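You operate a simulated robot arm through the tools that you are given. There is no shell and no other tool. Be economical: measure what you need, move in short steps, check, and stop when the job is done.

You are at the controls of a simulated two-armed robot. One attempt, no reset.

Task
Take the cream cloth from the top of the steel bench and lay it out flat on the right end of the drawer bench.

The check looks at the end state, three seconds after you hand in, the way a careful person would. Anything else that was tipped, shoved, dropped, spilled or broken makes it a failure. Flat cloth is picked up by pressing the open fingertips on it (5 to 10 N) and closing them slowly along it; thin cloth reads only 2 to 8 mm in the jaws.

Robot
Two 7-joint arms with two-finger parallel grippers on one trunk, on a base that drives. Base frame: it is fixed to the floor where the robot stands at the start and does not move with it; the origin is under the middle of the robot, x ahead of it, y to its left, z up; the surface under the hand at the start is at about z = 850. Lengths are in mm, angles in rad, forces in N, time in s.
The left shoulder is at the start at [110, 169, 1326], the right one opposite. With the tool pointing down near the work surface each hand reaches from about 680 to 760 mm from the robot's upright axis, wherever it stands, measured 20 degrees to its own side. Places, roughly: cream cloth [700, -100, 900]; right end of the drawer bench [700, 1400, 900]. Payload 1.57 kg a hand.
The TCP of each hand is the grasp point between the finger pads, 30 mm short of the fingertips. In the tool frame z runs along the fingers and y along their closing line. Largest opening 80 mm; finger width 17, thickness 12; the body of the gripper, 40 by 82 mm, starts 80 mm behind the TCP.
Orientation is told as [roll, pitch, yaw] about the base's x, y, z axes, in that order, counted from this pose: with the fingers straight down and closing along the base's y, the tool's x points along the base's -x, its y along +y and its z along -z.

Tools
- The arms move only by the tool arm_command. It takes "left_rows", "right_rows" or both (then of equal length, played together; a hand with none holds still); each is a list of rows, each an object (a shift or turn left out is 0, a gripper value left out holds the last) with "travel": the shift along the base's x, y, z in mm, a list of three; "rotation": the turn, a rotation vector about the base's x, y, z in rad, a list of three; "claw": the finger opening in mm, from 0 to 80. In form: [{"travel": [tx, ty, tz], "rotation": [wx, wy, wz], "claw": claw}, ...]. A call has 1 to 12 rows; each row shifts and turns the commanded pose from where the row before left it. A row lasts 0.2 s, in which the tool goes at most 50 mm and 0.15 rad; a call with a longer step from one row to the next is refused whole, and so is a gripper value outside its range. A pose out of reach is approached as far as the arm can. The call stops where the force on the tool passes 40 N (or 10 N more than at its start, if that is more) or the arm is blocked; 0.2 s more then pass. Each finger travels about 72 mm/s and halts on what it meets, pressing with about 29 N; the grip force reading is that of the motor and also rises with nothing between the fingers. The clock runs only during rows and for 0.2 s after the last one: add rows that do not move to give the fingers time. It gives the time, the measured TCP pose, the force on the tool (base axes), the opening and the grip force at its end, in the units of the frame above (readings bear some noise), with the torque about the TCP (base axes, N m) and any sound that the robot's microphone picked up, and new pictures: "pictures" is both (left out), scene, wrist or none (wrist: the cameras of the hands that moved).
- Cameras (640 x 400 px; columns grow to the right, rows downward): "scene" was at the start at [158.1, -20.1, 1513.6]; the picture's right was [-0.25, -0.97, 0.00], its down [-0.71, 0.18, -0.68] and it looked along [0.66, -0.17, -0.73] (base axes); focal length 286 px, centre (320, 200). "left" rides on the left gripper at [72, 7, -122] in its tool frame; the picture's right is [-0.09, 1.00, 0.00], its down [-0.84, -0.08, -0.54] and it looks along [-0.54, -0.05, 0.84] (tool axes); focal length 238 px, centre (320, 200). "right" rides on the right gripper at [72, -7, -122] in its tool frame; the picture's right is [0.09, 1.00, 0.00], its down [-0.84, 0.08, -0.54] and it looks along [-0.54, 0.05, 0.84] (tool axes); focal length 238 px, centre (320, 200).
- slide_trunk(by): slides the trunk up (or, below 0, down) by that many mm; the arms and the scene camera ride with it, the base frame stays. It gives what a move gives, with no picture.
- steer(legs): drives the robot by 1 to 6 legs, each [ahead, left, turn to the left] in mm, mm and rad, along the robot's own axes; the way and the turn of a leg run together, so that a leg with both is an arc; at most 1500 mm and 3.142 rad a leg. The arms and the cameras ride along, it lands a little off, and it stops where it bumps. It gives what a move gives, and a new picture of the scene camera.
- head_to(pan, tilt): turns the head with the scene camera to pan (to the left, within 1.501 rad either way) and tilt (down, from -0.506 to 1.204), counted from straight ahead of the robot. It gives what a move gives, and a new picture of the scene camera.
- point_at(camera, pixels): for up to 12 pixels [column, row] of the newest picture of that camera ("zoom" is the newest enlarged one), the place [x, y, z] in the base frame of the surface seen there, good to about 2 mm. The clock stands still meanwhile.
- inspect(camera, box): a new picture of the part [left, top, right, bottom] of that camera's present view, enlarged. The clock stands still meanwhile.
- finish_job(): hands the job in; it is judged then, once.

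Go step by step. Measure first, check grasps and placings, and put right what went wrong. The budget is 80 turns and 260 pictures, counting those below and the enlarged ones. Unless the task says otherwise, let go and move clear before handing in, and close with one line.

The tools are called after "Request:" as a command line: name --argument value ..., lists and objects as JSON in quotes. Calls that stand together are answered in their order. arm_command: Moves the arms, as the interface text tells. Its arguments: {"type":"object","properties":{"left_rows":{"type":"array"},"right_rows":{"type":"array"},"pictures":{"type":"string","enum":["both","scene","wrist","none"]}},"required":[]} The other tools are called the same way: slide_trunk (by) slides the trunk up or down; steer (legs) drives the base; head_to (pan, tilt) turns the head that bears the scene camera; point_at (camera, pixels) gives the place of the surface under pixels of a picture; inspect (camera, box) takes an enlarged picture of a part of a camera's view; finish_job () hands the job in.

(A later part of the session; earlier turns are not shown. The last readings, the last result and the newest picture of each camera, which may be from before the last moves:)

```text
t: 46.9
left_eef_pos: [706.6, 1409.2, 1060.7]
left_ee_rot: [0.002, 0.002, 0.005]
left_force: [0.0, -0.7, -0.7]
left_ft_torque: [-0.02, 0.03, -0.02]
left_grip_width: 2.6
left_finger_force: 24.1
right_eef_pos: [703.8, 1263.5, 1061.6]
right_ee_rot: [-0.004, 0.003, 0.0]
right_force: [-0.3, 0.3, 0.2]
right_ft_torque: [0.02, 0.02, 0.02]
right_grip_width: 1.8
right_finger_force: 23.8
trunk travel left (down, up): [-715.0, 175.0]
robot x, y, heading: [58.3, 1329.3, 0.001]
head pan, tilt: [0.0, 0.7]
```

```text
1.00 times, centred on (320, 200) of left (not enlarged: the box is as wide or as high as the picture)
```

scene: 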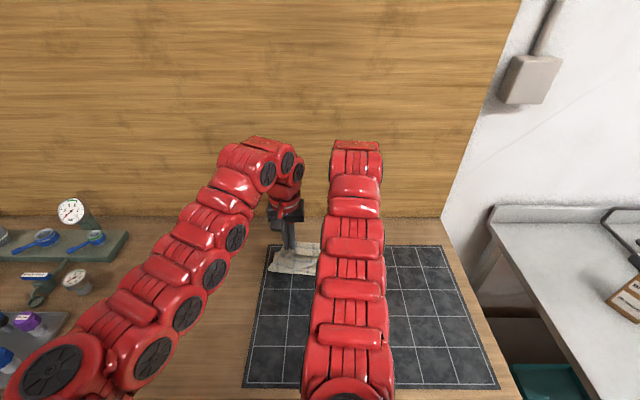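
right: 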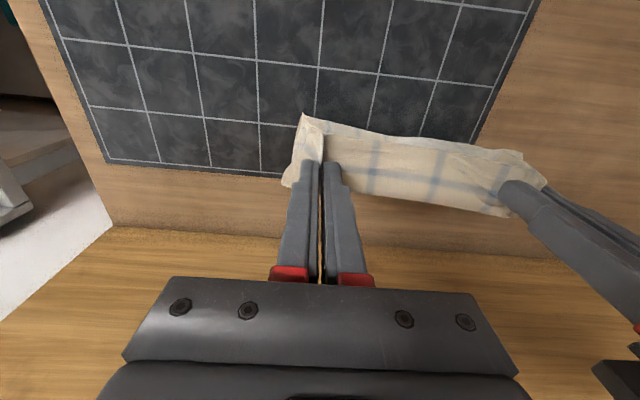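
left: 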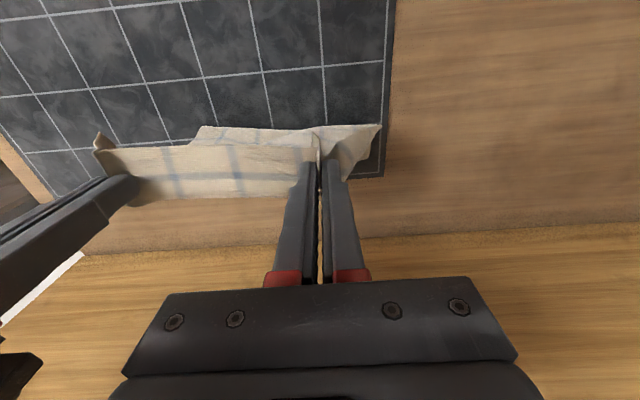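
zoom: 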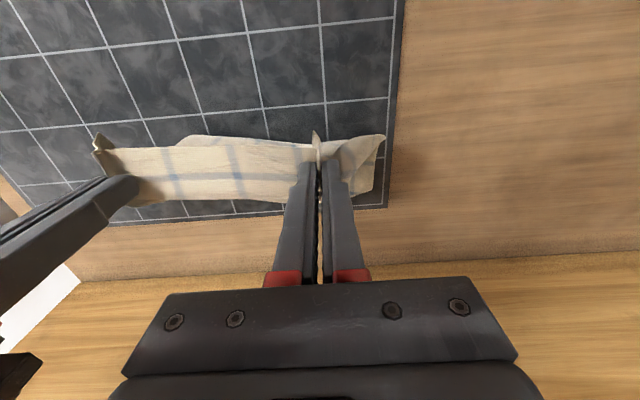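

The left wrist view shows mat beyond the hands with no cloth lying forward, so I need to see where the lower part went.

Request:
inspect --camera "scene" --box '[230, 200, 350, 290]'

Request:
inspect --camera "right" --box '[240, 60, 560, 260]'

Request:
inspect --camera "left" --box '[80, 60, 420, 260]'

Request:
point_at --camera "zoom" --pixels '[[300, 150], [500, 160], [590, 160], [200, 180], [200, 230], [330, 250], [240, 147], [120, 180], [560, 230], [150, 270]]'

```text
4.44 times, centred on (290, 245) of scene
```

zoom: 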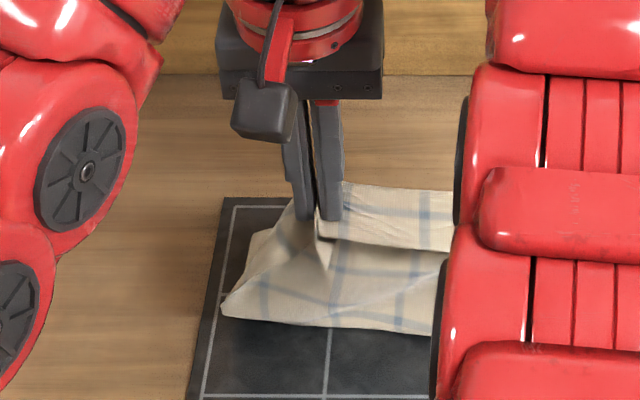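

```text
2.00 times, centred on (400, 160) of right
```

zoom: 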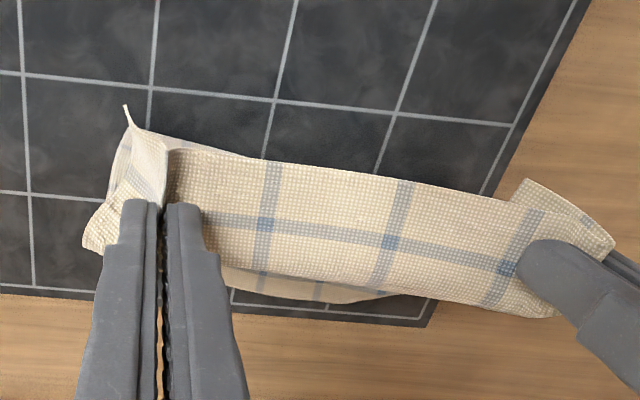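

```text
1.88 times, centred on (250, 160) of left
```

zoom: 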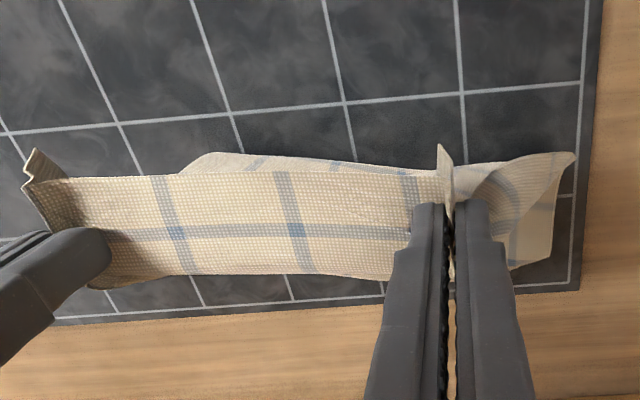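

```text
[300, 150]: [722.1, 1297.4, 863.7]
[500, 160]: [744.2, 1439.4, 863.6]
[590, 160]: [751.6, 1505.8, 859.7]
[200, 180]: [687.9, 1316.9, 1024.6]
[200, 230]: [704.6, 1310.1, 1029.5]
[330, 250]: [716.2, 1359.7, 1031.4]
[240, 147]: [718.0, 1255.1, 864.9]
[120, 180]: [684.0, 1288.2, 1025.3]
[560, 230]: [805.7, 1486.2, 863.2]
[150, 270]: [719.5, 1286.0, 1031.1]
```

The right zoom shows the far part of the cloth at (300,300) lying forward near the mat's far edge – just hidden by the hanging strip. The lay is working; continue.

Request:
slide_trunk --by -35

Request:
steer --legs '[[-45, 0, 0]]'

Request:
slide_trunk --by -35

Request:
steer --legs '[[-40, 0, 0]]'

Request:
inspect --camera "right" --box '[160, 40, 640, 340]'

Request:
inspect --camera "scene" --box '[230, 190, 350, 280]'

```text
t: 47.6
left_eef_pos: [703.2, 1408.4, 1029.2]
left_ee_rot: [0.0, 0.001, 0.002]
left_force: [0.1, -0.1, 0.6]
left_ft_torque: [-0.02, 0.01, 0.03]
left_grip_width: 2.3
left_finger_force: 23.7
right_eef_pos: [702.3, 1263.1, 1028.2]
right_ee_rot: [-0.003, 0.0, 0.001]
right_force: [0.1, 1.0, 0.5]
right_ft_torque: [0.02, -0.03, -0.02]
right_grip_width: 2.2
right_finger_force: 23.3
trunk travel left (down, up): [-680.0, 210.0]
robot x, y, heading: [60.3, 1329.1, 0.002]
head pan, tilt: [0.0, 0.7]
```

```text
t: 48.5
left_eef_pos: [658.8, 1408.7, 1026.2]
left_ee_rot: [0.0, 0.003, 0.002]
left_force: [-0.6, -1.0, -0.3]
left_ft_torque: [-0.02, -0.01, -0.01]
left_grip_width: 2.3
left_finger_force: 23.9
right_eef_pos: [658.8, 1263.4, 1026.4]
right_ee_rot: [-0.004, 0.002, 0.002]
right_force: [0.0, -0.2, 1.1]
right_ft_torque: [-0.01, 0.03, -0.01]
right_grip_width: 2.2
right_finger_force: 23.7
trunk travel left (down, up): [-680.0, 210.0]
robot x, y, heading: [12.8, 1331.6, -0.003]
head pan, tilt: [0.0, 0.7]
```

scene: 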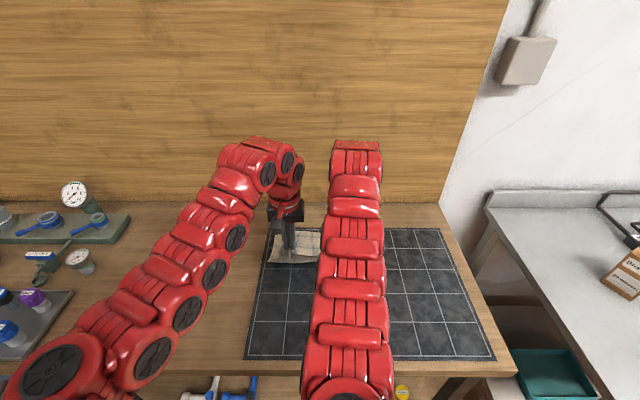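

```text
t: 49.3
left_eef_pos: [659.0, 1406.9, 993.4]
left_ee_rot: [0.001, -0.001, 0.004]
left_force: [-0.1, -0.6, 0.3]
left_ft_torque: [0.0, -0.02, -0.03]
left_grip_width: 2.6
left_finger_force: 24.0
right_eef_pos: [657.4, 1264.5, 992.5]
right_ee_rot: [-0.003, 0.001, 0.002]
right_force: [0.5, 0.7, -0.1]
right_ft_torque: [-0.01, -0.03, -0.01]
right_grip_width: 1.9
right_finger_force: 23.5
trunk travel left (down, up): [-645.0, 245.0]
robot x, y, heading: [18.6, 1328.6, 0.001]
head pan, tilt: [0.0, 0.7]
```

```text
t: 50.2
left_eef_pos: [620.3, 1407.3, 992.2]
left_ee_rot: [-0.001, 0.0, 0.003]
left_force: [-0.4, -0.4, -0.3]
left_ft_torque: [-0.02, -0.02, -0.02]
left_grip_width: 2.3
left_finger_force: 23.9
right_eef_pos: [618.6, 1263.9, 992.4]
right_ee_rot: [-0.004, 0.0, 0.002]
right_force: [-0.4, 0.9, 0.3]
right_ft_torque: [0.0, 0.0, -0.02]
right_grip_width: 1.8
right_finger_force: 23.8
trunk travel left (down, up): [-645.0, 245.0]
robot x, y, heading: [-26.8, 1332.2, -0.001]
head pan, tilt: [0.0, 0.7]
```

scene: 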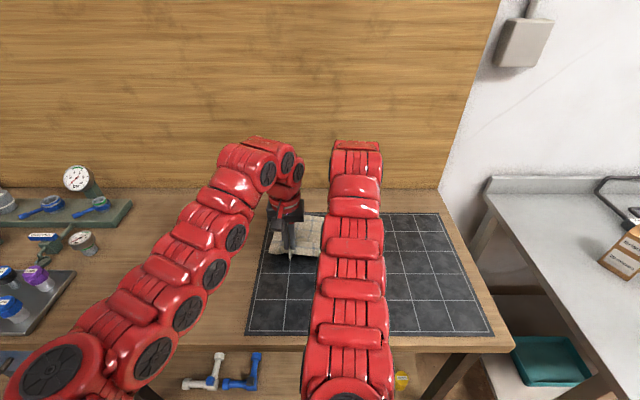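

```text
1.33 times, centred on (400, 190) of right
```

zoom: 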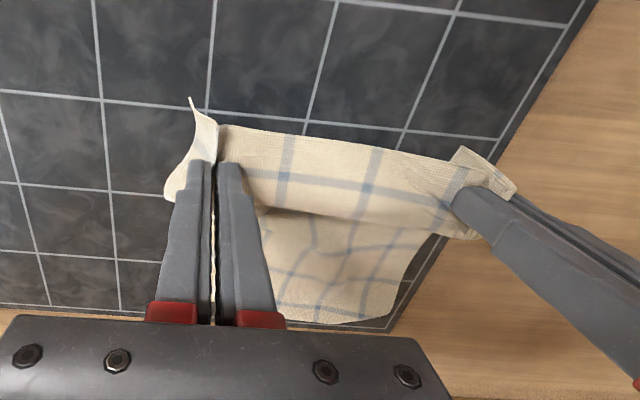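

```text
4.44 times, centred on (290, 235) of scene
```

zoom: 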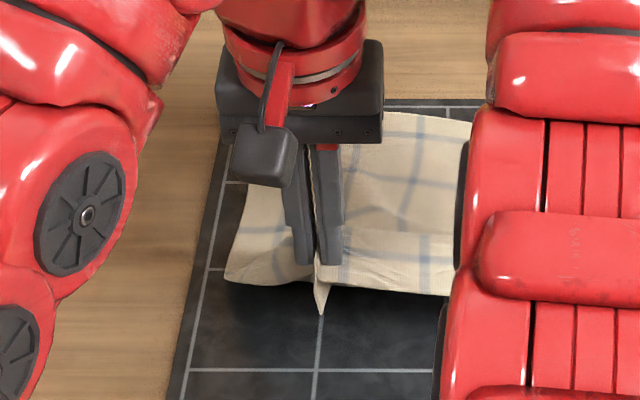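

Cloth is laying forward on the mat nicely (right zoom (330,290)). Continue the steps.

Request:
slide_trunk --by -35

Request:
steer --legs '[[-40, 0, 0]]'

Request:
slide_trunk --by -30

Request:
steer --legs '[[-30, 0, 0]]'

Request:
inspect --camera "right" --box '[160, 40, 640, 340]'

Request:
inspect --camera "left" --box '[0, 40, 480, 340]'

```text
t: 51.0
left_eef_pos: [619.8, 1407.6, 957.2]
left_ee_rot: [-0.001, 0.0, 0.004]
left_force: [0.2, -0.5, -0.4]
left_ft_torque: [-0.04, 0.02, -0.03]
left_grip_width: 2.5
left_finger_force: 23.5
right_eef_pos: [618.2, 1263.8, 959.2]
right_ee_rot: [-0.003, 0.0, 0.002]
right_force: [-0.4, -0.7, -0.2]
right_ft_torque: [-0.04, -0.03, 0.01]
right_grip_width: 2.0
right_finger_force: 24.0
trunk travel left (down, up): [-610.0, 280.0]
robot x, y, heading: [-26.6, 1328.6, -0.004]
head pan, tilt: [0.0, 0.7]
```

```text
t: 51.9
left_eef_pos: [580.0, 1407.4, 956.8]
left_ee_rot: [0.001, -0.001, 0.003]
left_force: [-0.6, -0.1, -0.1]
left_ft_torque: [0.01, 0.0, -0.02]
left_grip_width: 2.4
left_finger_force: 23.5
right_eef_pos: [579.6, 1261.7, 958.7]
right_ee_rot: [-0.003, -0.001, 0.002]
right_force: [0.0, 0.6, -0.1]
right_ft_torque: [0.0, -0.02, 0.0]
right_grip_width: 2.1
right_finger_force: 23.2
trunk travel left (down, up): [-610.0, 280.0]
robot x, y, heading: [-62.6, 1329.9, -0.006]
head pan, tilt: [0.0, 0.7]
```

scene: 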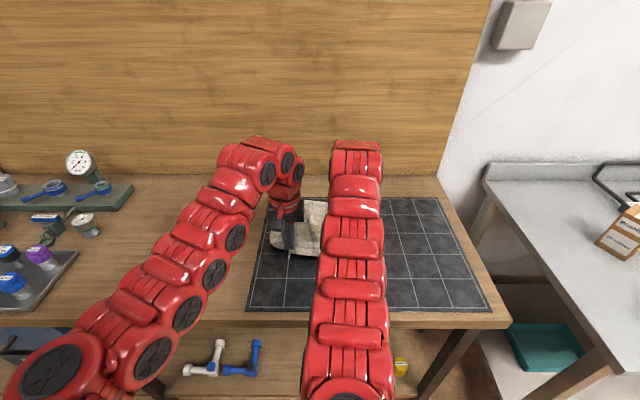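

```text
t: 52.6
left_eef_pos: [579.5, 1408.2, 927.7]
left_ee_rot: [0.001, 0.0, 0.001]
left_force: [0.4, 1.2, -0.1]
left_ft_torque: [-0.02, 0.03, -0.02]
left_grip_width: 2.4
left_finger_force: 24.0
right_eef_pos: [578.6, 1262.1, 927.3]
right_ee_rot: [-0.004, -0.001, 0.002]
right_force: [-0.8, -0.3, 0.1]
right_ft_torque: [0.0, 0.05, -0.02]
right_grip_width: 2.0
right_finger_force: 23.6
trunk travel left (down, up): [-580.0, 310.0]
robot x, y, heading: [-60.0, 1331.9, 0.004]
head pan, tilt: [0.0, 0.7]
```

```text
t: 53.5
left_eef_pos: [550.5, 1407.5, 927.2]
left_ee_rot: [0.0, 0.0, 0.004]
left_force: [0.2, -0.4, -0.4]
left_ft_torque: [0.02, 0.01, 0.03]
left_grip_width: 2.2
left_finger_force: 24.4
right_eef_pos: [548.3, 1263.4, 927.9]
right_ee_rot: [-0.001, -0.001, 0.0]
right_force: [0.2, 0.3, -0.1]
right_ft_torque: [-0.01, 0.0, -0.02]
right_grip_width: 1.9
right_finger_force: 23.0
trunk travel left (down, up): [-580.0, 310.0]
robot x, y, heading: [-93.4, 1328.4, 0.002]
head pan, tilt: [0.0, 0.7]
```

scene: 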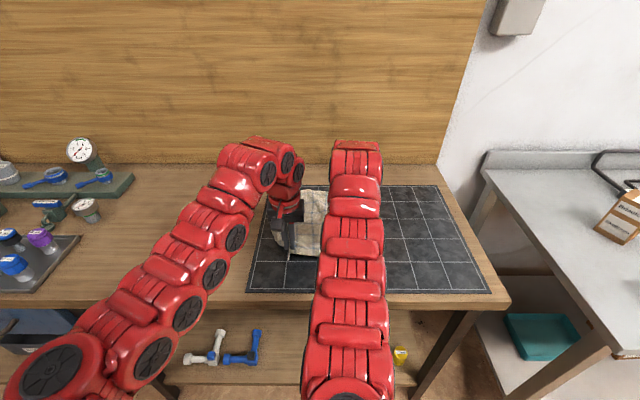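

```text
1.33 times, centred on (400, 190) of right
```

zoom: 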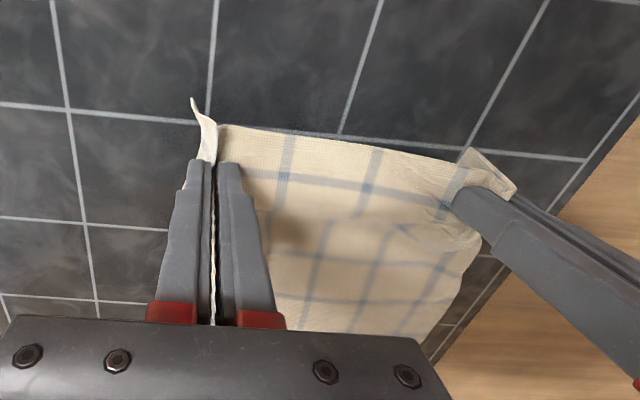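

```text
1.33 times, centred on (240, 190) of left
```

zoom: 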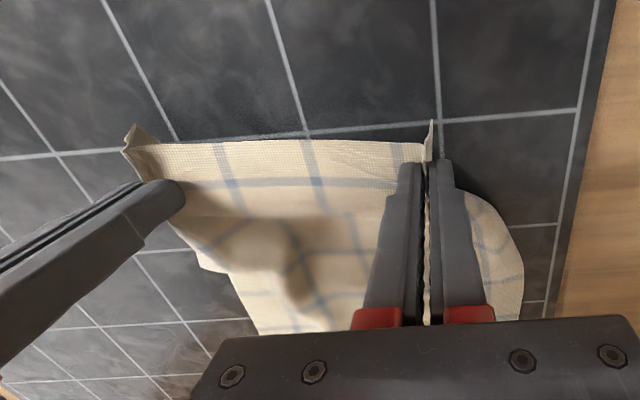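

Near-complete; lower further with a last small pull back.

Request:
slide_trunk --by -20

Request:
steer --legs '[[-18, 0, 0]]'

Request:
slide_trunk --by -8

Request:
inspect --camera "right" --box '[160, 40, 640, 340]'

Request:
inspect --camera "left" --box '[0, 40, 480, 340]'

```text
t: 54.1
left_eef_pos: [549.8, 1407.8, 908.8]
left_ee_rot: [0.0, -0.001, 0.004]
left_force: [-0.2, -0.4, 0.3]
left_ft_torque: [0.01, 0.01, 0.02]
left_grip_width: 2.6
left_finger_force: 23.8
right_eef_pos: [548.1, 1263.4, 907.5]
right_ee_rot: [-0.003, 0.0, 0.003]
right_force: [0.1, 0.9, -0.1]
right_ft_torque: [0.02, 0.0, 0.0]
right_grip_width: 2.0
right_finger_force: 23.5
trunk travel left (down, up): [-560.0, 330.0]
robot x, y, heading: [-91.4, 1329.1, 0.001]
head pan, tilt: [0.0, 0.7]
```

```text
t: 54.9
left_eef_pos: [532.5, 1407.8, 907.4]
left_ee_rot: [0.003, 0.0, 0.003]
left_force: [0.0, -1.0, -0.3]
left_ft_torque: [-0.01, -0.02, 0.0]
left_grip_width: 2.1
left_finger_force: 23.0
right_eef_pos: [531.3, 1262.0, 907.2]
right_ee_rot: [-0.003, 0.0, 0.0]
right_force: [-0.3, 0.9, -1.2]
right_ft_torque: [0.0, -0.02, 0.02]
right_grip_width: 2.0
right_finger_force: 24.1
trunk travel left (down, up): [-560.0, 330.0]
robot x, y, heading: [-110.3, 1329.4, 0.005]
head pan, tilt: [0.0, 0.7]
```

scene: 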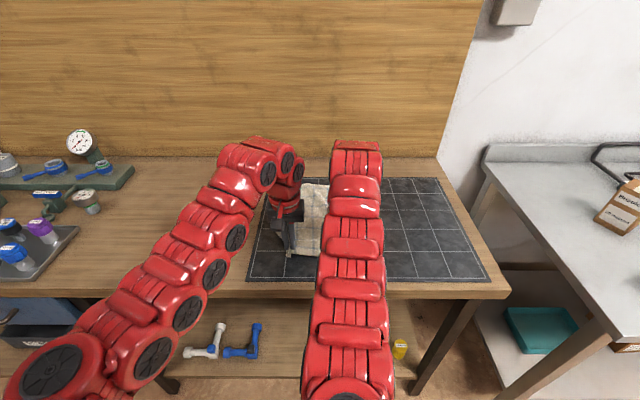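

```text
t: 55.5
left_eef_pos: [530.9, 1408.1, 900.5]
left_ee_rot: [0.0, -0.002, 0.003]
left_force: [0.2, -0.8, -0.4]
left_ft_torque: [-0.03, -0.04, -0.03]
left_grip_width: 2.3
left_finger_force: 24.1
right_eef_pos: [529.5, 1263.4, 900.0]
right_ee_rot: [-0.003, -0.003, 0.0]
right_force: [0.1, -0.9, -0.3]
right_ft_torque: [0.0, -0.01, -0.03]
right_grip_width: 2.1
right_finger_force: 23.5
trunk travel left (down, up): [-552.0, 338.0]
robot x, y, heading: [-108.0, 1329.6, -0.0]
head pan, tilt: [0.0, 0.7]
```

```text
1.33 times, centred on (400, 190) of right
```

zoom: 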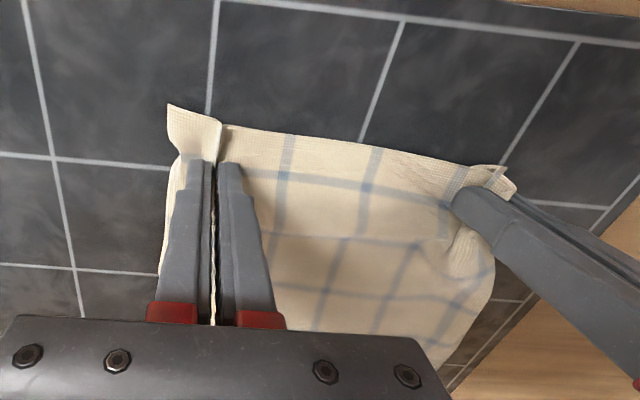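

```text
1.33 times, centred on (240, 190) of left
```

zoom: 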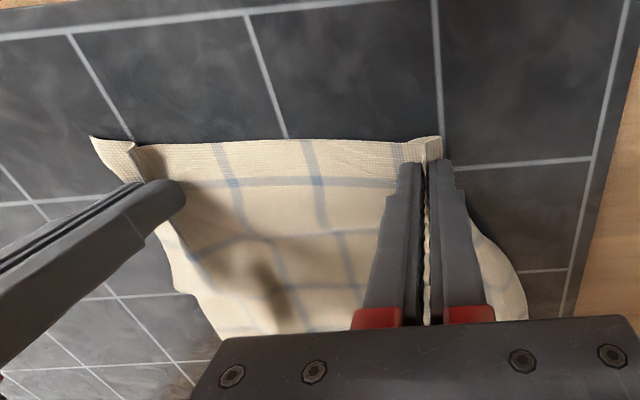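

Cloth is almost laid. Pull back 5 mm more and lower to contact in small steps.

Request:
arm_command --left_rows '[{"travel": [-4, 0, -3]}, {"travel": [0, 0, -1]}, {}]' --right_rows '[{"travel": [-4, 0, -3]}, {"travel": [0, 0, -1]}, {}]' --pictures "none"

```text
t: 56.3
left_eef_pos: [527.9, 1407.7, 895.5]
left_ee_rot: [-0.002, 0.001, 0.003]
left_force: [-0.2, -0.6, 3.3]
left_ft_torque: [-0.02, -0.01, 0.03]
left_grip_width: 2.4
left_finger_force: 23.2
right_eef_pos: [526.3, 1263.0, 895.7]
right_ee_rot: [-0.004, 0.0, 0.002]
right_force: [-1.1, 0.6, 0.0]
right_ft_torque: [-0.02, -0.02, 0.03]
right_grip_width: 2.0
right_finger_force: 23.5
trunk travel left (down, up): [-552.0, 338.0]
robot x, y, heading: [-112.2, 1327.0, -0.001]
head pan, tilt: [0.0, 0.7]
```

Left touches lightly. Right 1 mm more, then open while moving outward so the inner fingers stay put and the outer ones unfold the corners.

Request:
arm_command --left_rows '[{"travel": [0, 0, -0.3]}, {}, {"travel": [0, 2, 0], "claw": 6}, {"travel": [0, 2, 0], "claw": 10}, {"travel": [0, 2, 0], "claw": 14}, {"travel": [0, 2, 0], "claw": 18}, {"travel": [0, 2, 0], "claw": 22}, {"travel": [0, 2, 0], "claw": 26}, {"travel": [0, 2, 0], "claw": 30}, {"travel": [0, 2, 0], "claw": 34}, {"travel": [0, 2, 0], "claw": 38}, {}]' --right_rows '[{"travel": [0, 0, -1]}, {"travel": [0, 0, -0.5]}, {"travel": [0, -2, 0], "claw": 6}, {"travel": [0, -2, 0], "claw": 10}, {"travel": [0, -2, 0], "claw": 14}, {"travel": [0, -2, 0], "claw": 18}, {"travel": [0, -2, 0], "claw": 22}, {"travel": [0, -2, 0], "claw": 26}, {"travel": [0, -2, 0], "claw": 30}, {"travel": [0, -2, 0], "claw": 34}, {"travel": [0, -2, 0], "claw": 38}, {}]'

```text
t: 58.9
left_eef_pos: [526.8, 1426.5, 894.6]
left_ee_rot: [-0.002, -0.003, 0.002]
left_force: [-0.4, -1.2, 4.7]
left_ft_torque: [-0.18, 0.01, 0.01]
left_grip_width: 39.5
left_finger_force: 0.5
right_eef_pos: [526.0, 1245.6, 894.8]
right_ee_rot: [-0.003, -0.001, 0.003]
right_force: [0.9, 5.4, 7.3]
right_ft_torque: [0.11, 0.04, -0.01]
right_grip_width: 36.3
right_finger_force: 0.1
trunk travel left (down, up): [-552.0, 338.0]
robot x, y, heading: [-109.9, 1328.7, -0.002]
head pan, tilt: [0.0, 0.7]
```

scene: 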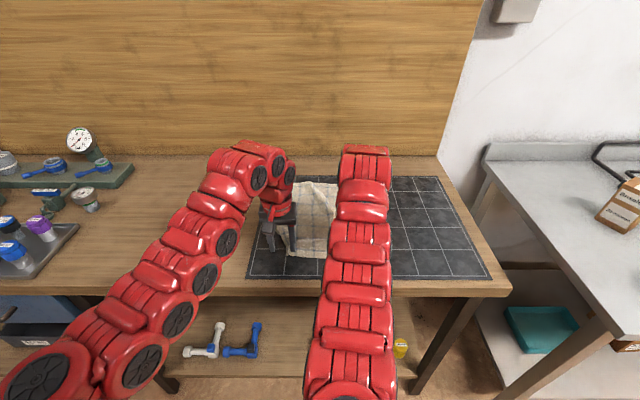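
right: 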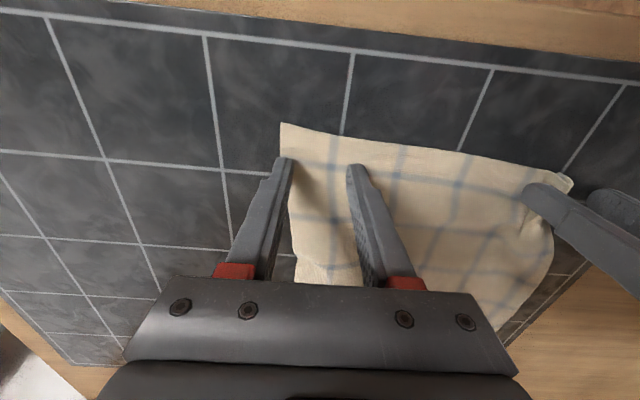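
left: 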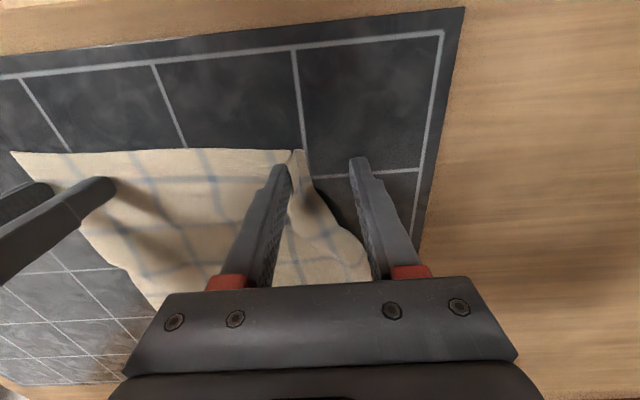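

The right corner unfolded nicely; the left corner still has a small upright fold at (295,165) in the left view. Lift clear and inspect.

Request:
arm_command --left_rows '[{"travel": [0, 0, 6]}, {"travel": [0, 0, 20]}, {"travel": [0, 0, 30]}, {"travel": [0, 0, 30]}]' --right_rows '[{"travel": [0, 0, 6]}, {"travel": [0, 0, 20]}, {"travel": [0, 0, 30]}, {"travel": [0, 0, 30]}]'

```text
t: 59.9
left_eef_pos: [527.4, 1424.6, 983.6]
left_ee_rot: [-0.001, -0.001, 0.003]
left_force: [-0.4, -0.4, 0.5]
left_ft_torque: [-0.02, 0.01, 0.01]
left_grip_width: 37.9
left_finger_force: 0.0
right_eef_pos: [525.9, 1244.5, 981.4]
right_ee_rot: [-0.004, -0.002, 0.002]
right_force: [1.2, 0.6, 0.5]
right_ft_torque: [0.03, 0.01, 0.01]
right_grip_width: 38.1
right_finger_force: 0.1
trunk travel left (down, up): [-552.0, 338.0]
robot x, y, heading: [-108.1, 1331.4, 0.002]
head pan, tilt: [0.0, 0.7]
```

scene: 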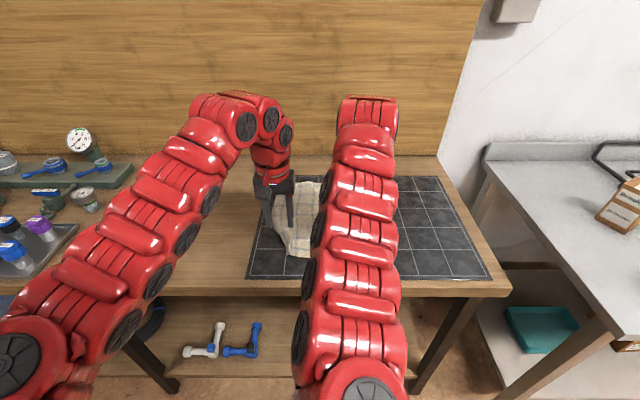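
right: 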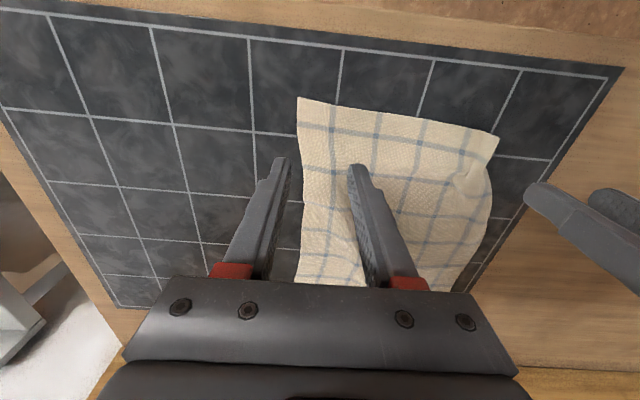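
left: 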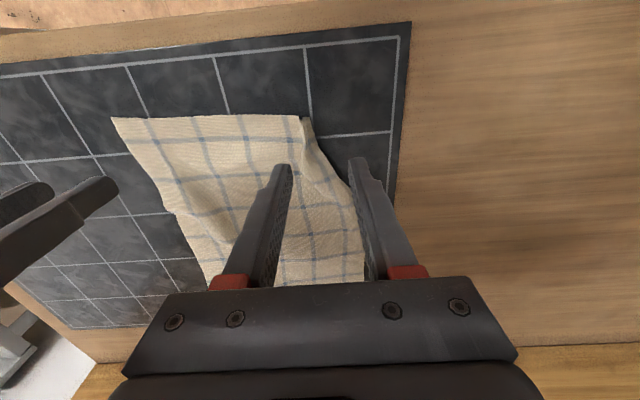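

Released cloth is mostly flat, with a wrinkle near the left near corner. Raise the trunk and back off for a clear view.

Request:
slide_trunk --by 230

Request:
arm_command --left_rows '[{"travel": [20, 40, 0]}, {"travel": [20, 40, 0]}, {"travel": [10, 40, 0]}, {"travel": [0, 40, 0]}]' --right_rows '[{"travel": [20, -40, 0]}, {"travel": [20, -40, 0]}, {"travel": [10, -40, 0]}, {"travel": [0, -40, 0]}]' --pictures "none"

Request:
inspect --camera "scene" --box '[220, 150, 420, 290]'

```text
t: 62.3
left_eef_pos: [527.2, 1424.5, 1210.5]
left_ee_rot: [-0.002, 0.0, 0.002]
left_force: [0.2, -0.2, 0.5]
left_ft_torque: [0.01, -0.03, -0.02]
left_grip_width: 38.0
left_finger_force: 0.1
right_eef_pos: [527.5, 1243.7, 1209.1]
right_ee_rot: [-0.004, 0.0, 0.001]
right_force: [-1.0, 0.4, -1.3]
right_ft_torque: [0.0, -0.04, -0.01]
right_grip_width: 38.0
right_finger_force: 0.0
trunk travel left (down, up): [-782.0, 108.0]
robot x, y, heading: [-116.6, 1333.5, 0.001]
head pan, tilt: [0.0, 0.7]
```

```text
t: 63.3
left_eef_pos: [577.4, 1587.3, 1211.2]
left_ee_rot: [0.0, -0.002, 0.004]
left_force: [0.5, -0.1, 0.1]
left_ft_torque: [0.01, 0.01, -0.03]
left_grip_width: 37.9
left_finger_force: 0.0
right_eef_pos: [577.0, 1083.2, 1210.6]
right_ee_rot: [-0.003, 0.0, 0.002]
right_force: [0.2, 0.5, -0.5]
right_ft_torque: [-0.01, 0.01, 0.0]
right_grip_width: 38.0
right_finger_force: 0.1
trunk travel left (down, up): [-782.0, 108.0]
robot x, y, heading: [-116.5, 1331.8, 0.0]
head pan, tilt: [0.0, 0.7]
```

```text
2.86 times, centred on (320, 220) of scene
```

zoom: 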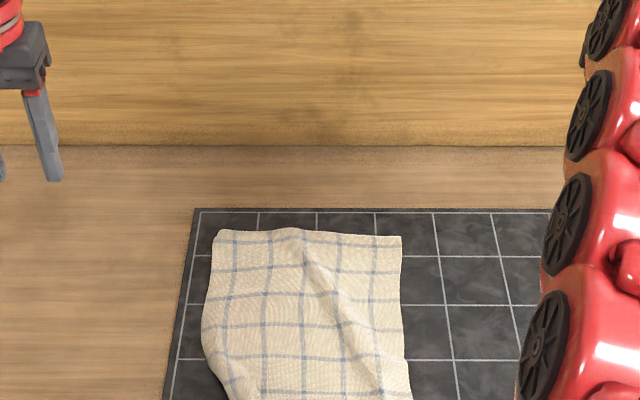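

The far part shows a diagonal ridge; tilt down to see the whole cloth.

Request:
head_to --pan 0.0 --tilt 0.9

Request:
inspect --camera "scene" --box '[240, 130, 400, 240]'

```text
t: 64.0
left_eef_pos: [577.2, 1585.7, 1209.8]
left_ee_rot: [0.0, -0.003, 0.003]
left_force: [-0.7, 0.6, 0.3]
left_ft_torque: [-0.02, 0.01, -0.01]
left_grip_width: 38.5
left_finger_force: 0.0
right_eef_pos: [576.9, 1083.1, 1211.4]
right_ee_rot: [-0.003, -0.001, 0.002]
right_force: [0.1, -0.7, -0.1]
right_ft_torque: [0.01, 0.02, 0.01]
right_grip_width: 37.9
right_finger_force: 0.2
trunk travel left (down, up): [-782.0, 108.0]
robot x, y, heading: [-112.8, 1329.5, -0.003]
head pan, tilt: [0.0, 0.901]
```

scene: 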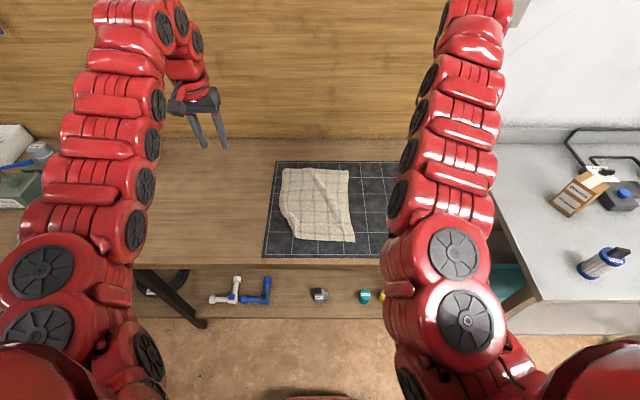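

```text
3.64 times, centred on (320, 185) of scene
```

zoom: 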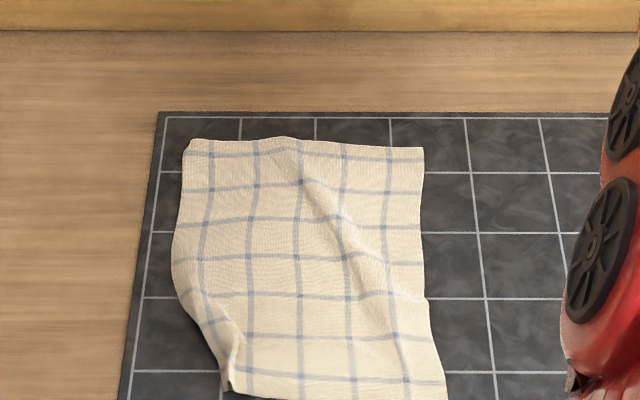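

The left near corner (225,385 in zoom) is tucked and there's a diagonal ridge. Measure heights.

Request:
point_at --camera "zoom" --pixels '[[190, 145], [420, 150], [300, 142], [318, 185], [345, 235], [385, 290], [400, 350], [175, 260], [200, 300], [235, 350], [228, 388], [443, 395]]'

Request:
inspect --camera "scene" --box '[270, 190, 370, 255]'

Request:
inspect --camera "left" --box '[0, 0, 400, 250]'

```text
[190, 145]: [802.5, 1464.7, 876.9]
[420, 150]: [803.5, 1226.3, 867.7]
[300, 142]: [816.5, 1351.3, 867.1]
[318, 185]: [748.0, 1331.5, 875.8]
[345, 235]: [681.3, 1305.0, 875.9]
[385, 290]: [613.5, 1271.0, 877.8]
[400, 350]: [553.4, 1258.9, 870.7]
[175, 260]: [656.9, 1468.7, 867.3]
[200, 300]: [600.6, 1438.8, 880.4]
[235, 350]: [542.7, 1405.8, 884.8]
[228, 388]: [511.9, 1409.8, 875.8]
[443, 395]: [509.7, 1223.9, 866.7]
```

```text
6.15 times, centred on (320, 222) of scene
```

zoom: 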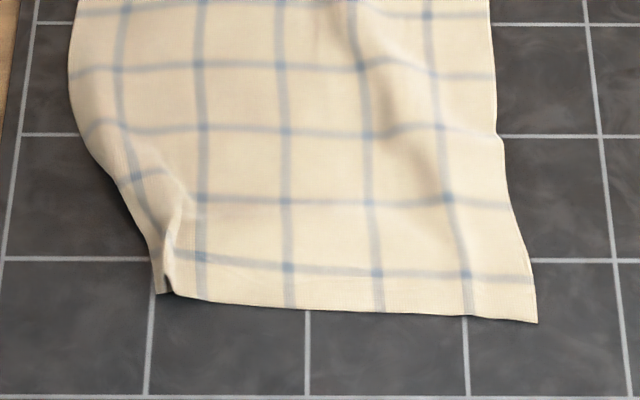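

```text
1.60 times, centred on (200, 125) of left
```

zoom: 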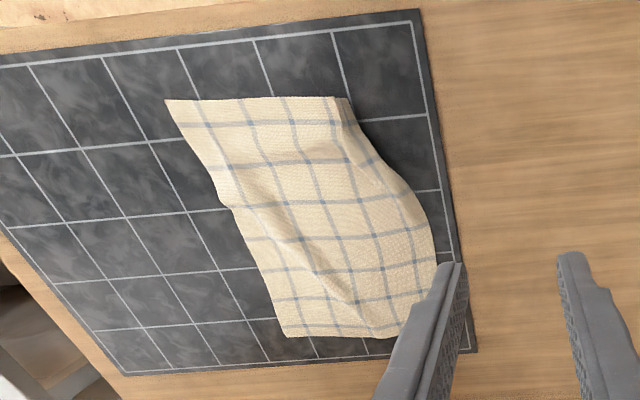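

The left near corner has a standing pleat (ridge z≈885 at y≈1406, x 510–550). I'll place the left fingers astride it with a small opening, press, and spread outward to unfold it.

Request:
arm_command --left_rows '[{"travel": [-11, -36.5, 0], "claw": 18}, {"travel": [-11, -36.5, 0]}, {"travel": [-11, -36.5, 0]}, {"travel": [-11, -36.5, 0]}, {"travel": [-11, -36.5, 0]}, {}]' --pictures "none"

Request:
slide_trunk --by -230

Request:
arm_command --left_rows '[{"travel": [0, 0, -25]}, {"travel": [0, 0, -20]}, {}]' --pictures "wrist"

Request:
inspect --camera "left" --box '[220, 80, 420, 205]'

```text
t: 65.5
left_eef_pos: [521.9, 1404.0, 1211.7]
left_ee_rot: [-0.002, -0.001, 0.003]
left_force: [0.3, 0.8, 1.0]
left_ft_torque: [-0.01, 0.01, 0.0]
left_grip_width: 18.1
left_finger_force: 0.0
right_eef_pos: [577.1, 1084.1, 1210.9]
right_ee_rot: [-0.005, -0.001, 0.001]
right_force: [-0.5, 0.6, 0.2]
right_ft_torque: [0.0, -0.02, 0.0]
right_grip_width: 38.0
right_finger_force: 0.1
trunk travel left (down, up): [-782.0, 108.0]
robot x, y, heading: [-113.9, 1328.1, 0.001]
head pan, tilt: [0.0, 0.901]
```

```text
t: 67.9
left_eef_pos: [523.0, 1403.4, 980.8]
left_ee_rot: [-0.001, -0.001, 0.004]
left_force: [0.6, -0.7, -0.1]
left_ft_torque: [0.04, 0.01, -0.01]
left_grip_width: 17.7
left_finger_force: 0.1
right_eef_pos: [576.9, 1083.6, 979.6]
right_ee_rot: [-0.003, 0.002, 0.002]
right_force: [0.4, -0.1, -0.2]
right_ft_torque: [0.01, -0.02, -0.01]
right_grip_width: 38.1
right_finger_force: 0.0
trunk travel left (down, up): [-552.0, 338.0]
robot x, y, heading: [-108.7, 1327.6, 0.003]
head pan, tilt: [0.0, 0.901]
```

```text
t: 68.7
left_eef_pos: [520.9, 1403.7, 935.1]
left_ee_rot: [-0.001, -0.002, 0.005]
left_force: [-0.3, 0.2, -0.1]
left_ft_torque: [0.02, 0.0, 0.0]
left_grip_width: 18.0
left_finger_force: 0.0
right_eef_pos: [577.2, 1083.8, 981.2]
right_ee_rot: [-0.003, 0.0, -0.001]
right_force: [-0.6, 0.3, 0.0]
right_ft_torque: [-0.01, -0.05, 0.0]
right_grip_width: 38.2
right_finger_force: 0.1
trunk travel left (down, up): [-552.0, 338.0]
robot x, y, heading: [-112.3, 1330.9, -0.001]
head pan, tilt: [0.0, 0.901]
```

left: 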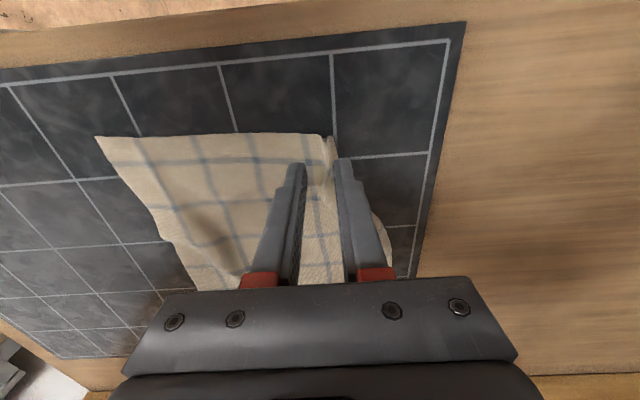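

```text
3.20 times, centred on (320, 142) of left
```

zoom: 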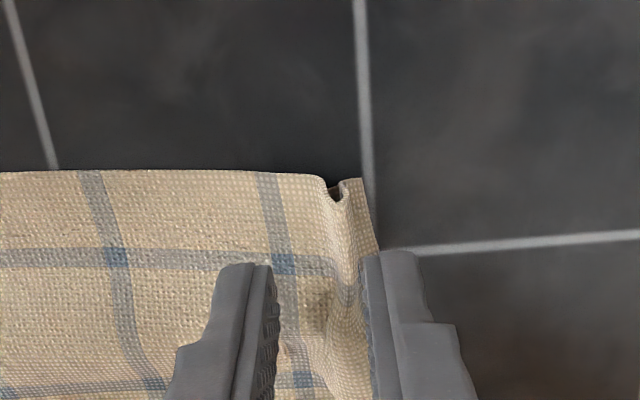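

The edge shows a Z-fold: the corner's flap sticks out at (345–375, 180–260) of the zoom. Measure it.

Request:
point_at --camera "zoom" --pixels '[[320, 185], [335, 197], [345, 190], [352, 190], [358, 186], [365, 225], [373, 248], [355, 235], [340, 230], [300, 200], [250, 200]]'

```text
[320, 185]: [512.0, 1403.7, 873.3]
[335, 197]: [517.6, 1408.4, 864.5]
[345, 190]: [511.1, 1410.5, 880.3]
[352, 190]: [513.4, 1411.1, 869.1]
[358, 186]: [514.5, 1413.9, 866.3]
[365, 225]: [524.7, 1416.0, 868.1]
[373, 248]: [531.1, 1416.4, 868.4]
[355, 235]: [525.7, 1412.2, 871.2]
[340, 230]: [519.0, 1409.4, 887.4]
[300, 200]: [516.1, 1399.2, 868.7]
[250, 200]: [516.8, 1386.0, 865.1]
```

It's a thin standing fin (top z≈887 at y≈1410) with the corner hanging on its outer side. I'll close the fingers, tip the fin inward from outside, so the corner layer is on top, and then press and drag that layer outward.

Request:
arm_command --left_rows '[{"travel": [0, 22, 0], "claw": 0}, {"travel": [0, 22, 0]}, {"travel": [0, 0, -16]}, {"travel": [0, 0, -16]}, {"travel": [0, -10, 0]}, {"travel": [0, -8, 0]}, {"travel": [0, -8, 0]}, {"travel": [0, -8, -1]}, {"travel": [0, -8, -2]}, {}]' --pictures "wrist"

Request:
inspect --camera "left" --box '[220, 80, 420, 205]'

```text
t: 70.9
left_eef_pos: [523.6, 1407.0, 917.8]
left_ee_rot: [-0.002, -0.002, 0.004]
left_force: [0.2, -0.3, 0.0]
left_ft_torque: [-0.02, 0.02, 0.0]
left_grip_width: 0.0
left_finger_force: 21.2
left hand out of reach, approached as far as the arm can: row 3, 4
right_eef_pos: [577.4, 1082.8, 981.2]
right_ee_rot: [-0.003, 0.001, 0.002]
right_force: [0.2, -0.5, -0.5]
right_ft_torque: [0.01, 0.01, -0.01]
right_grip_width: 38.0
right_finger_force: 0.1
trunk travel left (down, up): [-552.0, 338.0]
robot x, y, heading: [-110.8, 1331.9, -0.002]
head pan, tilt: [0.0, 0.901]
```

left: 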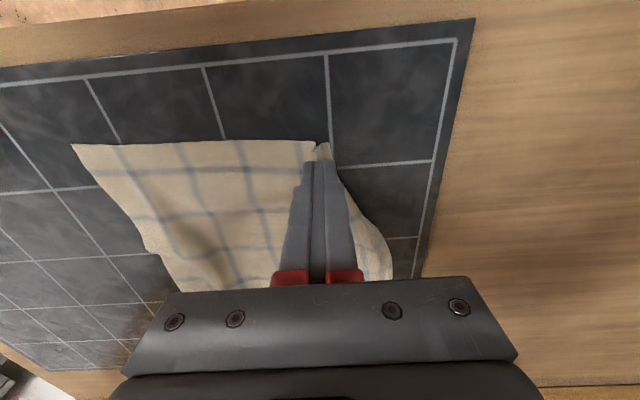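

```text
3.20 times, centred on (320, 142) of left
```

zoom: 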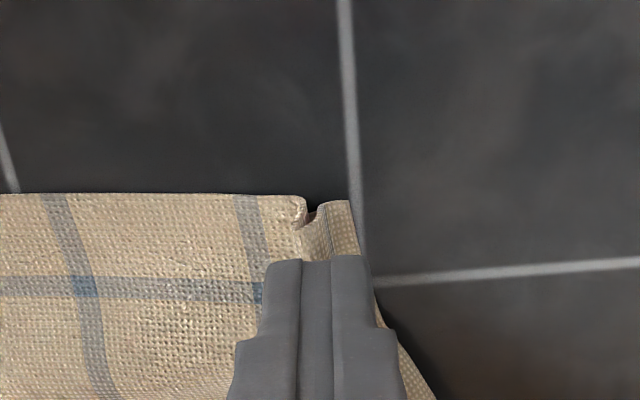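

The arm hit a reach limit (stopped at z 918). Lift, back the base 75 mm for better reach, and return the hand outside the fold.

Request:
arm_command --left_rows '[{"travel": [0, 0, 25]}, {"travel": [0, 20, 25]}, {"travel": [0, 20, 0]}]' --pictures "none"

Request:
steer --legs '[[-75, 0, 0]]'

Request:
arm_command --left_rows '[{"travel": [25, 0, 0]}, {"travel": [25, 0, 0]}, {"travel": [23, 0, 0]}, {}]' --right_rows '[{"travel": [25, -20, 0]}, {"travel": [25, -20, 0]}, {"travel": [25, -20, 0]}, {}]' --pictures "wrist"

Request:
inspect --camera "left" --box '[160, 40, 400, 190]'

```text
t: 71.7
left_eef_pos: [523.0, 1448.5, 967.7]
left_ee_rot: [-0.001, -0.001, 0.001]
left_force: [-0.1, 1.3, -0.3]
left_ft_torque: [0.0, 0.0, -0.02]
left_grip_width: 0.0
left_finger_force: 21.5
right_eef_pos: [578.0, 1084.4, 981.0]
right_ee_rot: [-0.004, 0.0, -0.002]
right_force: [-0.3, 0.1, 1.0]
right_ft_torque: [0.03, 0.0, 0.03]
right_grip_width: 37.9
right_finger_force: 0.1
trunk travel left (down, up): [-552.0, 338.0]
robot x, y, heading: [-112.6, 1328.0, 0.0]
head pan, tilt: [0.0, 0.901]
```

```text
t: 72.7
left_eef_pos: [448.6, 1447.8, 968.4]
left_ee_rot: [-0.003, -0.003, 0.004]
left_force: [-0.6, 0.3, -0.3]
left_ft_torque: [-0.02, -0.01, 0.01]
left_grip_width: 0.0
left_finger_force: 20.9
right_eef_pos: [503.6, 1083.8, 981.3]
right_ee_rot: [-0.005, -0.001, 0.0]
right_force: [-0.8, -0.1, 1.2]
right_ft_torque: [0.0, -0.05, -0.04]
right_grip_width: 38.2
right_finger_force: 0.0
trunk travel left (down, up): [-552.0, 338.0]
robot x, y, heading: [-186.6, 1326.4, -0.001]
head pan, tilt: [0.0, 0.901]
```

scene: 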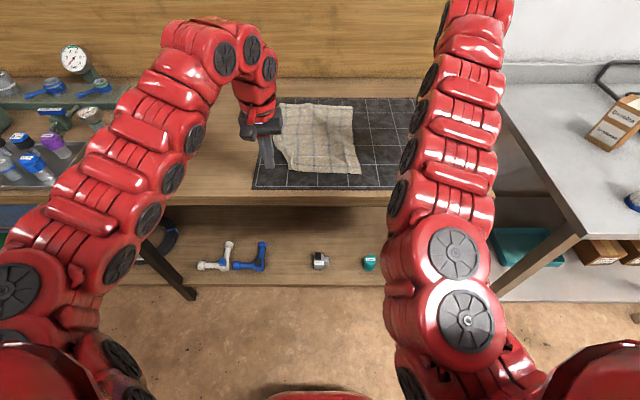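

```text
t: 73.7
left_eef_pos: [522.1, 1449.7, 967.0]
left_ee_rot: [-0.001, -0.001, 0.003]
left_force: [-1.7, 0.3, 1.2]
left_ft_torque: [0.01, -0.04, -0.05]
left_grip_width: 0.0
left_finger_force: 21.6
right_eef_pos: [521.7, 1058.9, 981.5]
right_ee_rot: [-0.005, -0.001, 0.003]
right_force: [-0.8, 0.0, -0.2]
right_ft_torque: [-0.02, -0.05, -0.03]
right_grip_width: 38.0
right_finger_force: 0.0
right hand out of reach, approached as far as the arm can: row 1, 2, 3
trunk travel left (down, up): [-552.0, 338.0]
robot x, y, heading: [-186.0, 1329.6, -0.001]
head pan, tilt: [0.0, 0.901]
```

right: 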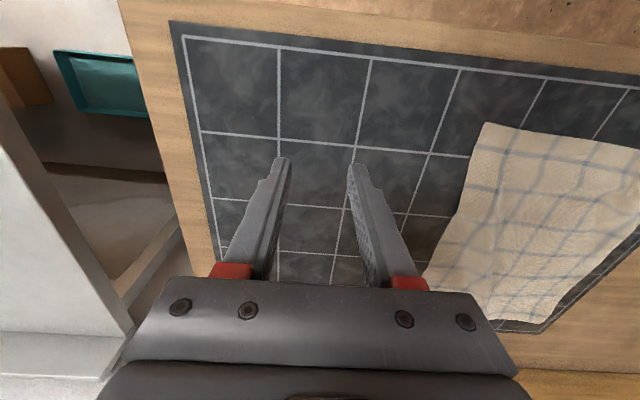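
left: 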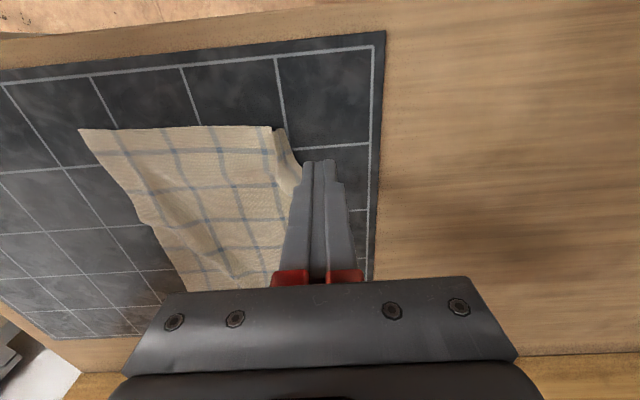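

```text
2.67 times, centred on (280, 115) of left
```

zoom: 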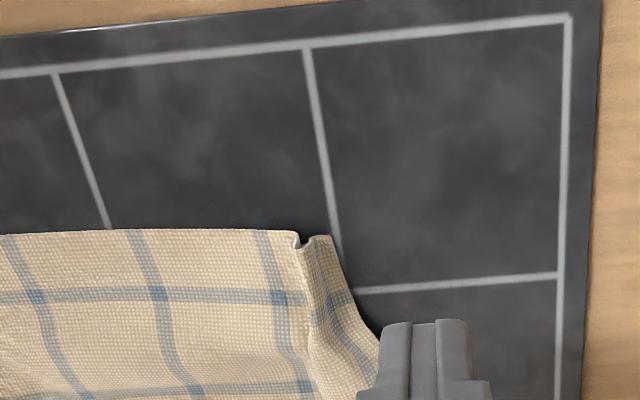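

Now the outer slope of the fin is clearly visible (310–380, 240–400 in the zoom). Lower beside it and tip it inward.

Request:
arm_command --left_rows '[{"travel": [2, 0, -30]}, {"travel": [0, 0, -30]}, {"travel": [0, 0, -4]}, {}]' --pictures "none"

Request:
arm_command --left_rows '[{"travel": [0, -10, 0]}, {"travel": [0, -8, 0]}, {"travel": [0, -8, 0]}, {"travel": [0, -8, -1]}, {"travel": [0, -8, -1]}, {"travel": [0, -6, -2]}, {}]' --pictures "wrist"

Request:
inspect --camera "left" --box '[220, 80, 420, 205]'

```text
t: 74.7
left_eef_pos: [524.7, 1449.0, 903.9]
left_ee_rot: [-0.003, 0.0, 0.005]
left_force: [0.6, -0.4, 0.2]
left_ft_torque: [-0.03, -0.03, 0.01]
left_grip_width: 0.1
left_finger_force: 21.5
right_eef_pos: [522.6, 1057.1, 980.6]
right_ee_rot: [-0.004, 0.001, 0.002]
right_force: [0.6, 0.6, 0.3]
right_ft_torque: [0.0, -0.03, 0.01]
right_grip_width: 37.8
right_finger_force: 0.2
trunk travel left (down, up): [-552.0, 338.0]
robot x, y, heading: [-186.8, 1332.3, -0.001]
head pan, tilt: [0.0, 0.901]
```

```text
t: 76.3
left_eef_pos: [524.8, 1400.8, 898.9]
left_ee_rot: [-0.002, -0.003, 0.003]
left_force: [0.8, 0.5, 0.4]
left_ft_torque: [0.0, 0.0, -0.01]
left_grip_width: 0.0
left_finger_force: 21.5
right_eef_pos: [521.2, 1058.9, 981.4]
right_ee_rot: [-0.005, 0.0, 0.003]
right_force: [0.3, -0.2, 0.2]
right_ft_torque: [0.02, 0.0, 0.03]
right_grip_width: 38.2
right_finger_force: 0.0
trunk travel left (down, up): [-552.0, 338.0]
robot x, y, heading: [-187.0, 1335.4, -0.002]
head pan, tilt: [0.0, 0.901]
```

left: 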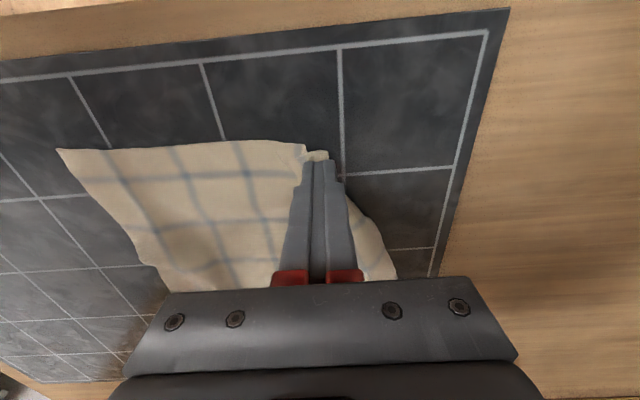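

```text
3.20 times, centred on (320, 142) of left
```

zoom: 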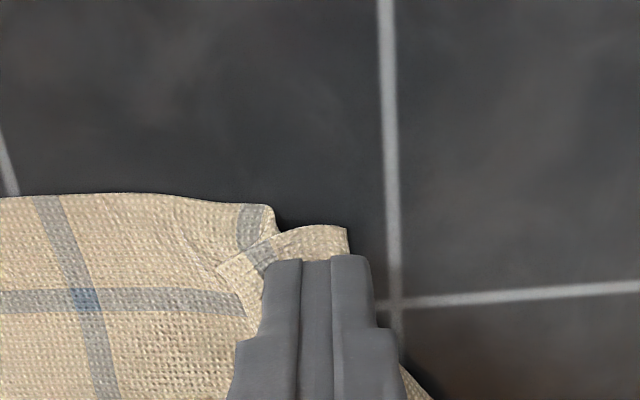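

The fin has toppled inward with the corner layer on top (220–350, 230–270). Press gently to ~4 N.

Request:
arm_command --left_rows '[{"travel": [0, 2, -1]}, {"travel": [0, 2, -1]}, {}]' --pictures "none"

```text
t: 77.1
left_eef_pos: [526.0, 1404.6, 897.5]
left_ee_rot: [-0.002, -0.001, 0.004]
left_force: [0.1, 0.4, 0.5]
left_ft_torque: [-0.02, -0.01, -0.02]
left_grip_width: 0.1
left_finger_force: 21.3
right_eef_pos: [520.3, 1057.6, 980.8]
right_ee_rot: [-0.004, 0.0, 0.002]
right_force: [-0.6, 0.4, 0.2]
right_ft_torque: [0.0, 0.01, 0.01]
right_grip_width: 37.8
right_finger_force: 0.1
trunk travel left (down, up): [-552.0, 338.0]
robot x, y, heading: [-184.1, 1327.9, -0.002]
head pan, tilt: [0.0, 0.901]
```

Request:
arm_command --left_rows '[{"travel": [0, 0, -1]}, {"travel": [0, 0, -0.7]}, {}]' --pictures "none"

```text
t: 77.9
left_eef_pos: [525.7, 1403.9, 896.1]
left_ee_rot: [-0.002, -0.004, 0.002]
left_force: [0.5, -2.1, 3.8]
left_ft_torque: [-0.03, 0.0, 0.0]
left_grip_width: 0.0
left_finger_force: 21.8
right_eef_pos: [520.4, 1058.6, 980.9]
right_ee_rot: [-0.003, 0.0, -0.001]
right_force: [0.9, 0.3, -0.7]
right_ft_torque: [0.01, -0.02, 0.01]
right_grip_width: 37.9
right_finger_force: 0.1
trunk travel left (down, up): [-552.0, 338.0]
robot x, y, heading: [-183.9, 1329.8, -0.002]
head pan, tilt: [0.0, 0.901]
```

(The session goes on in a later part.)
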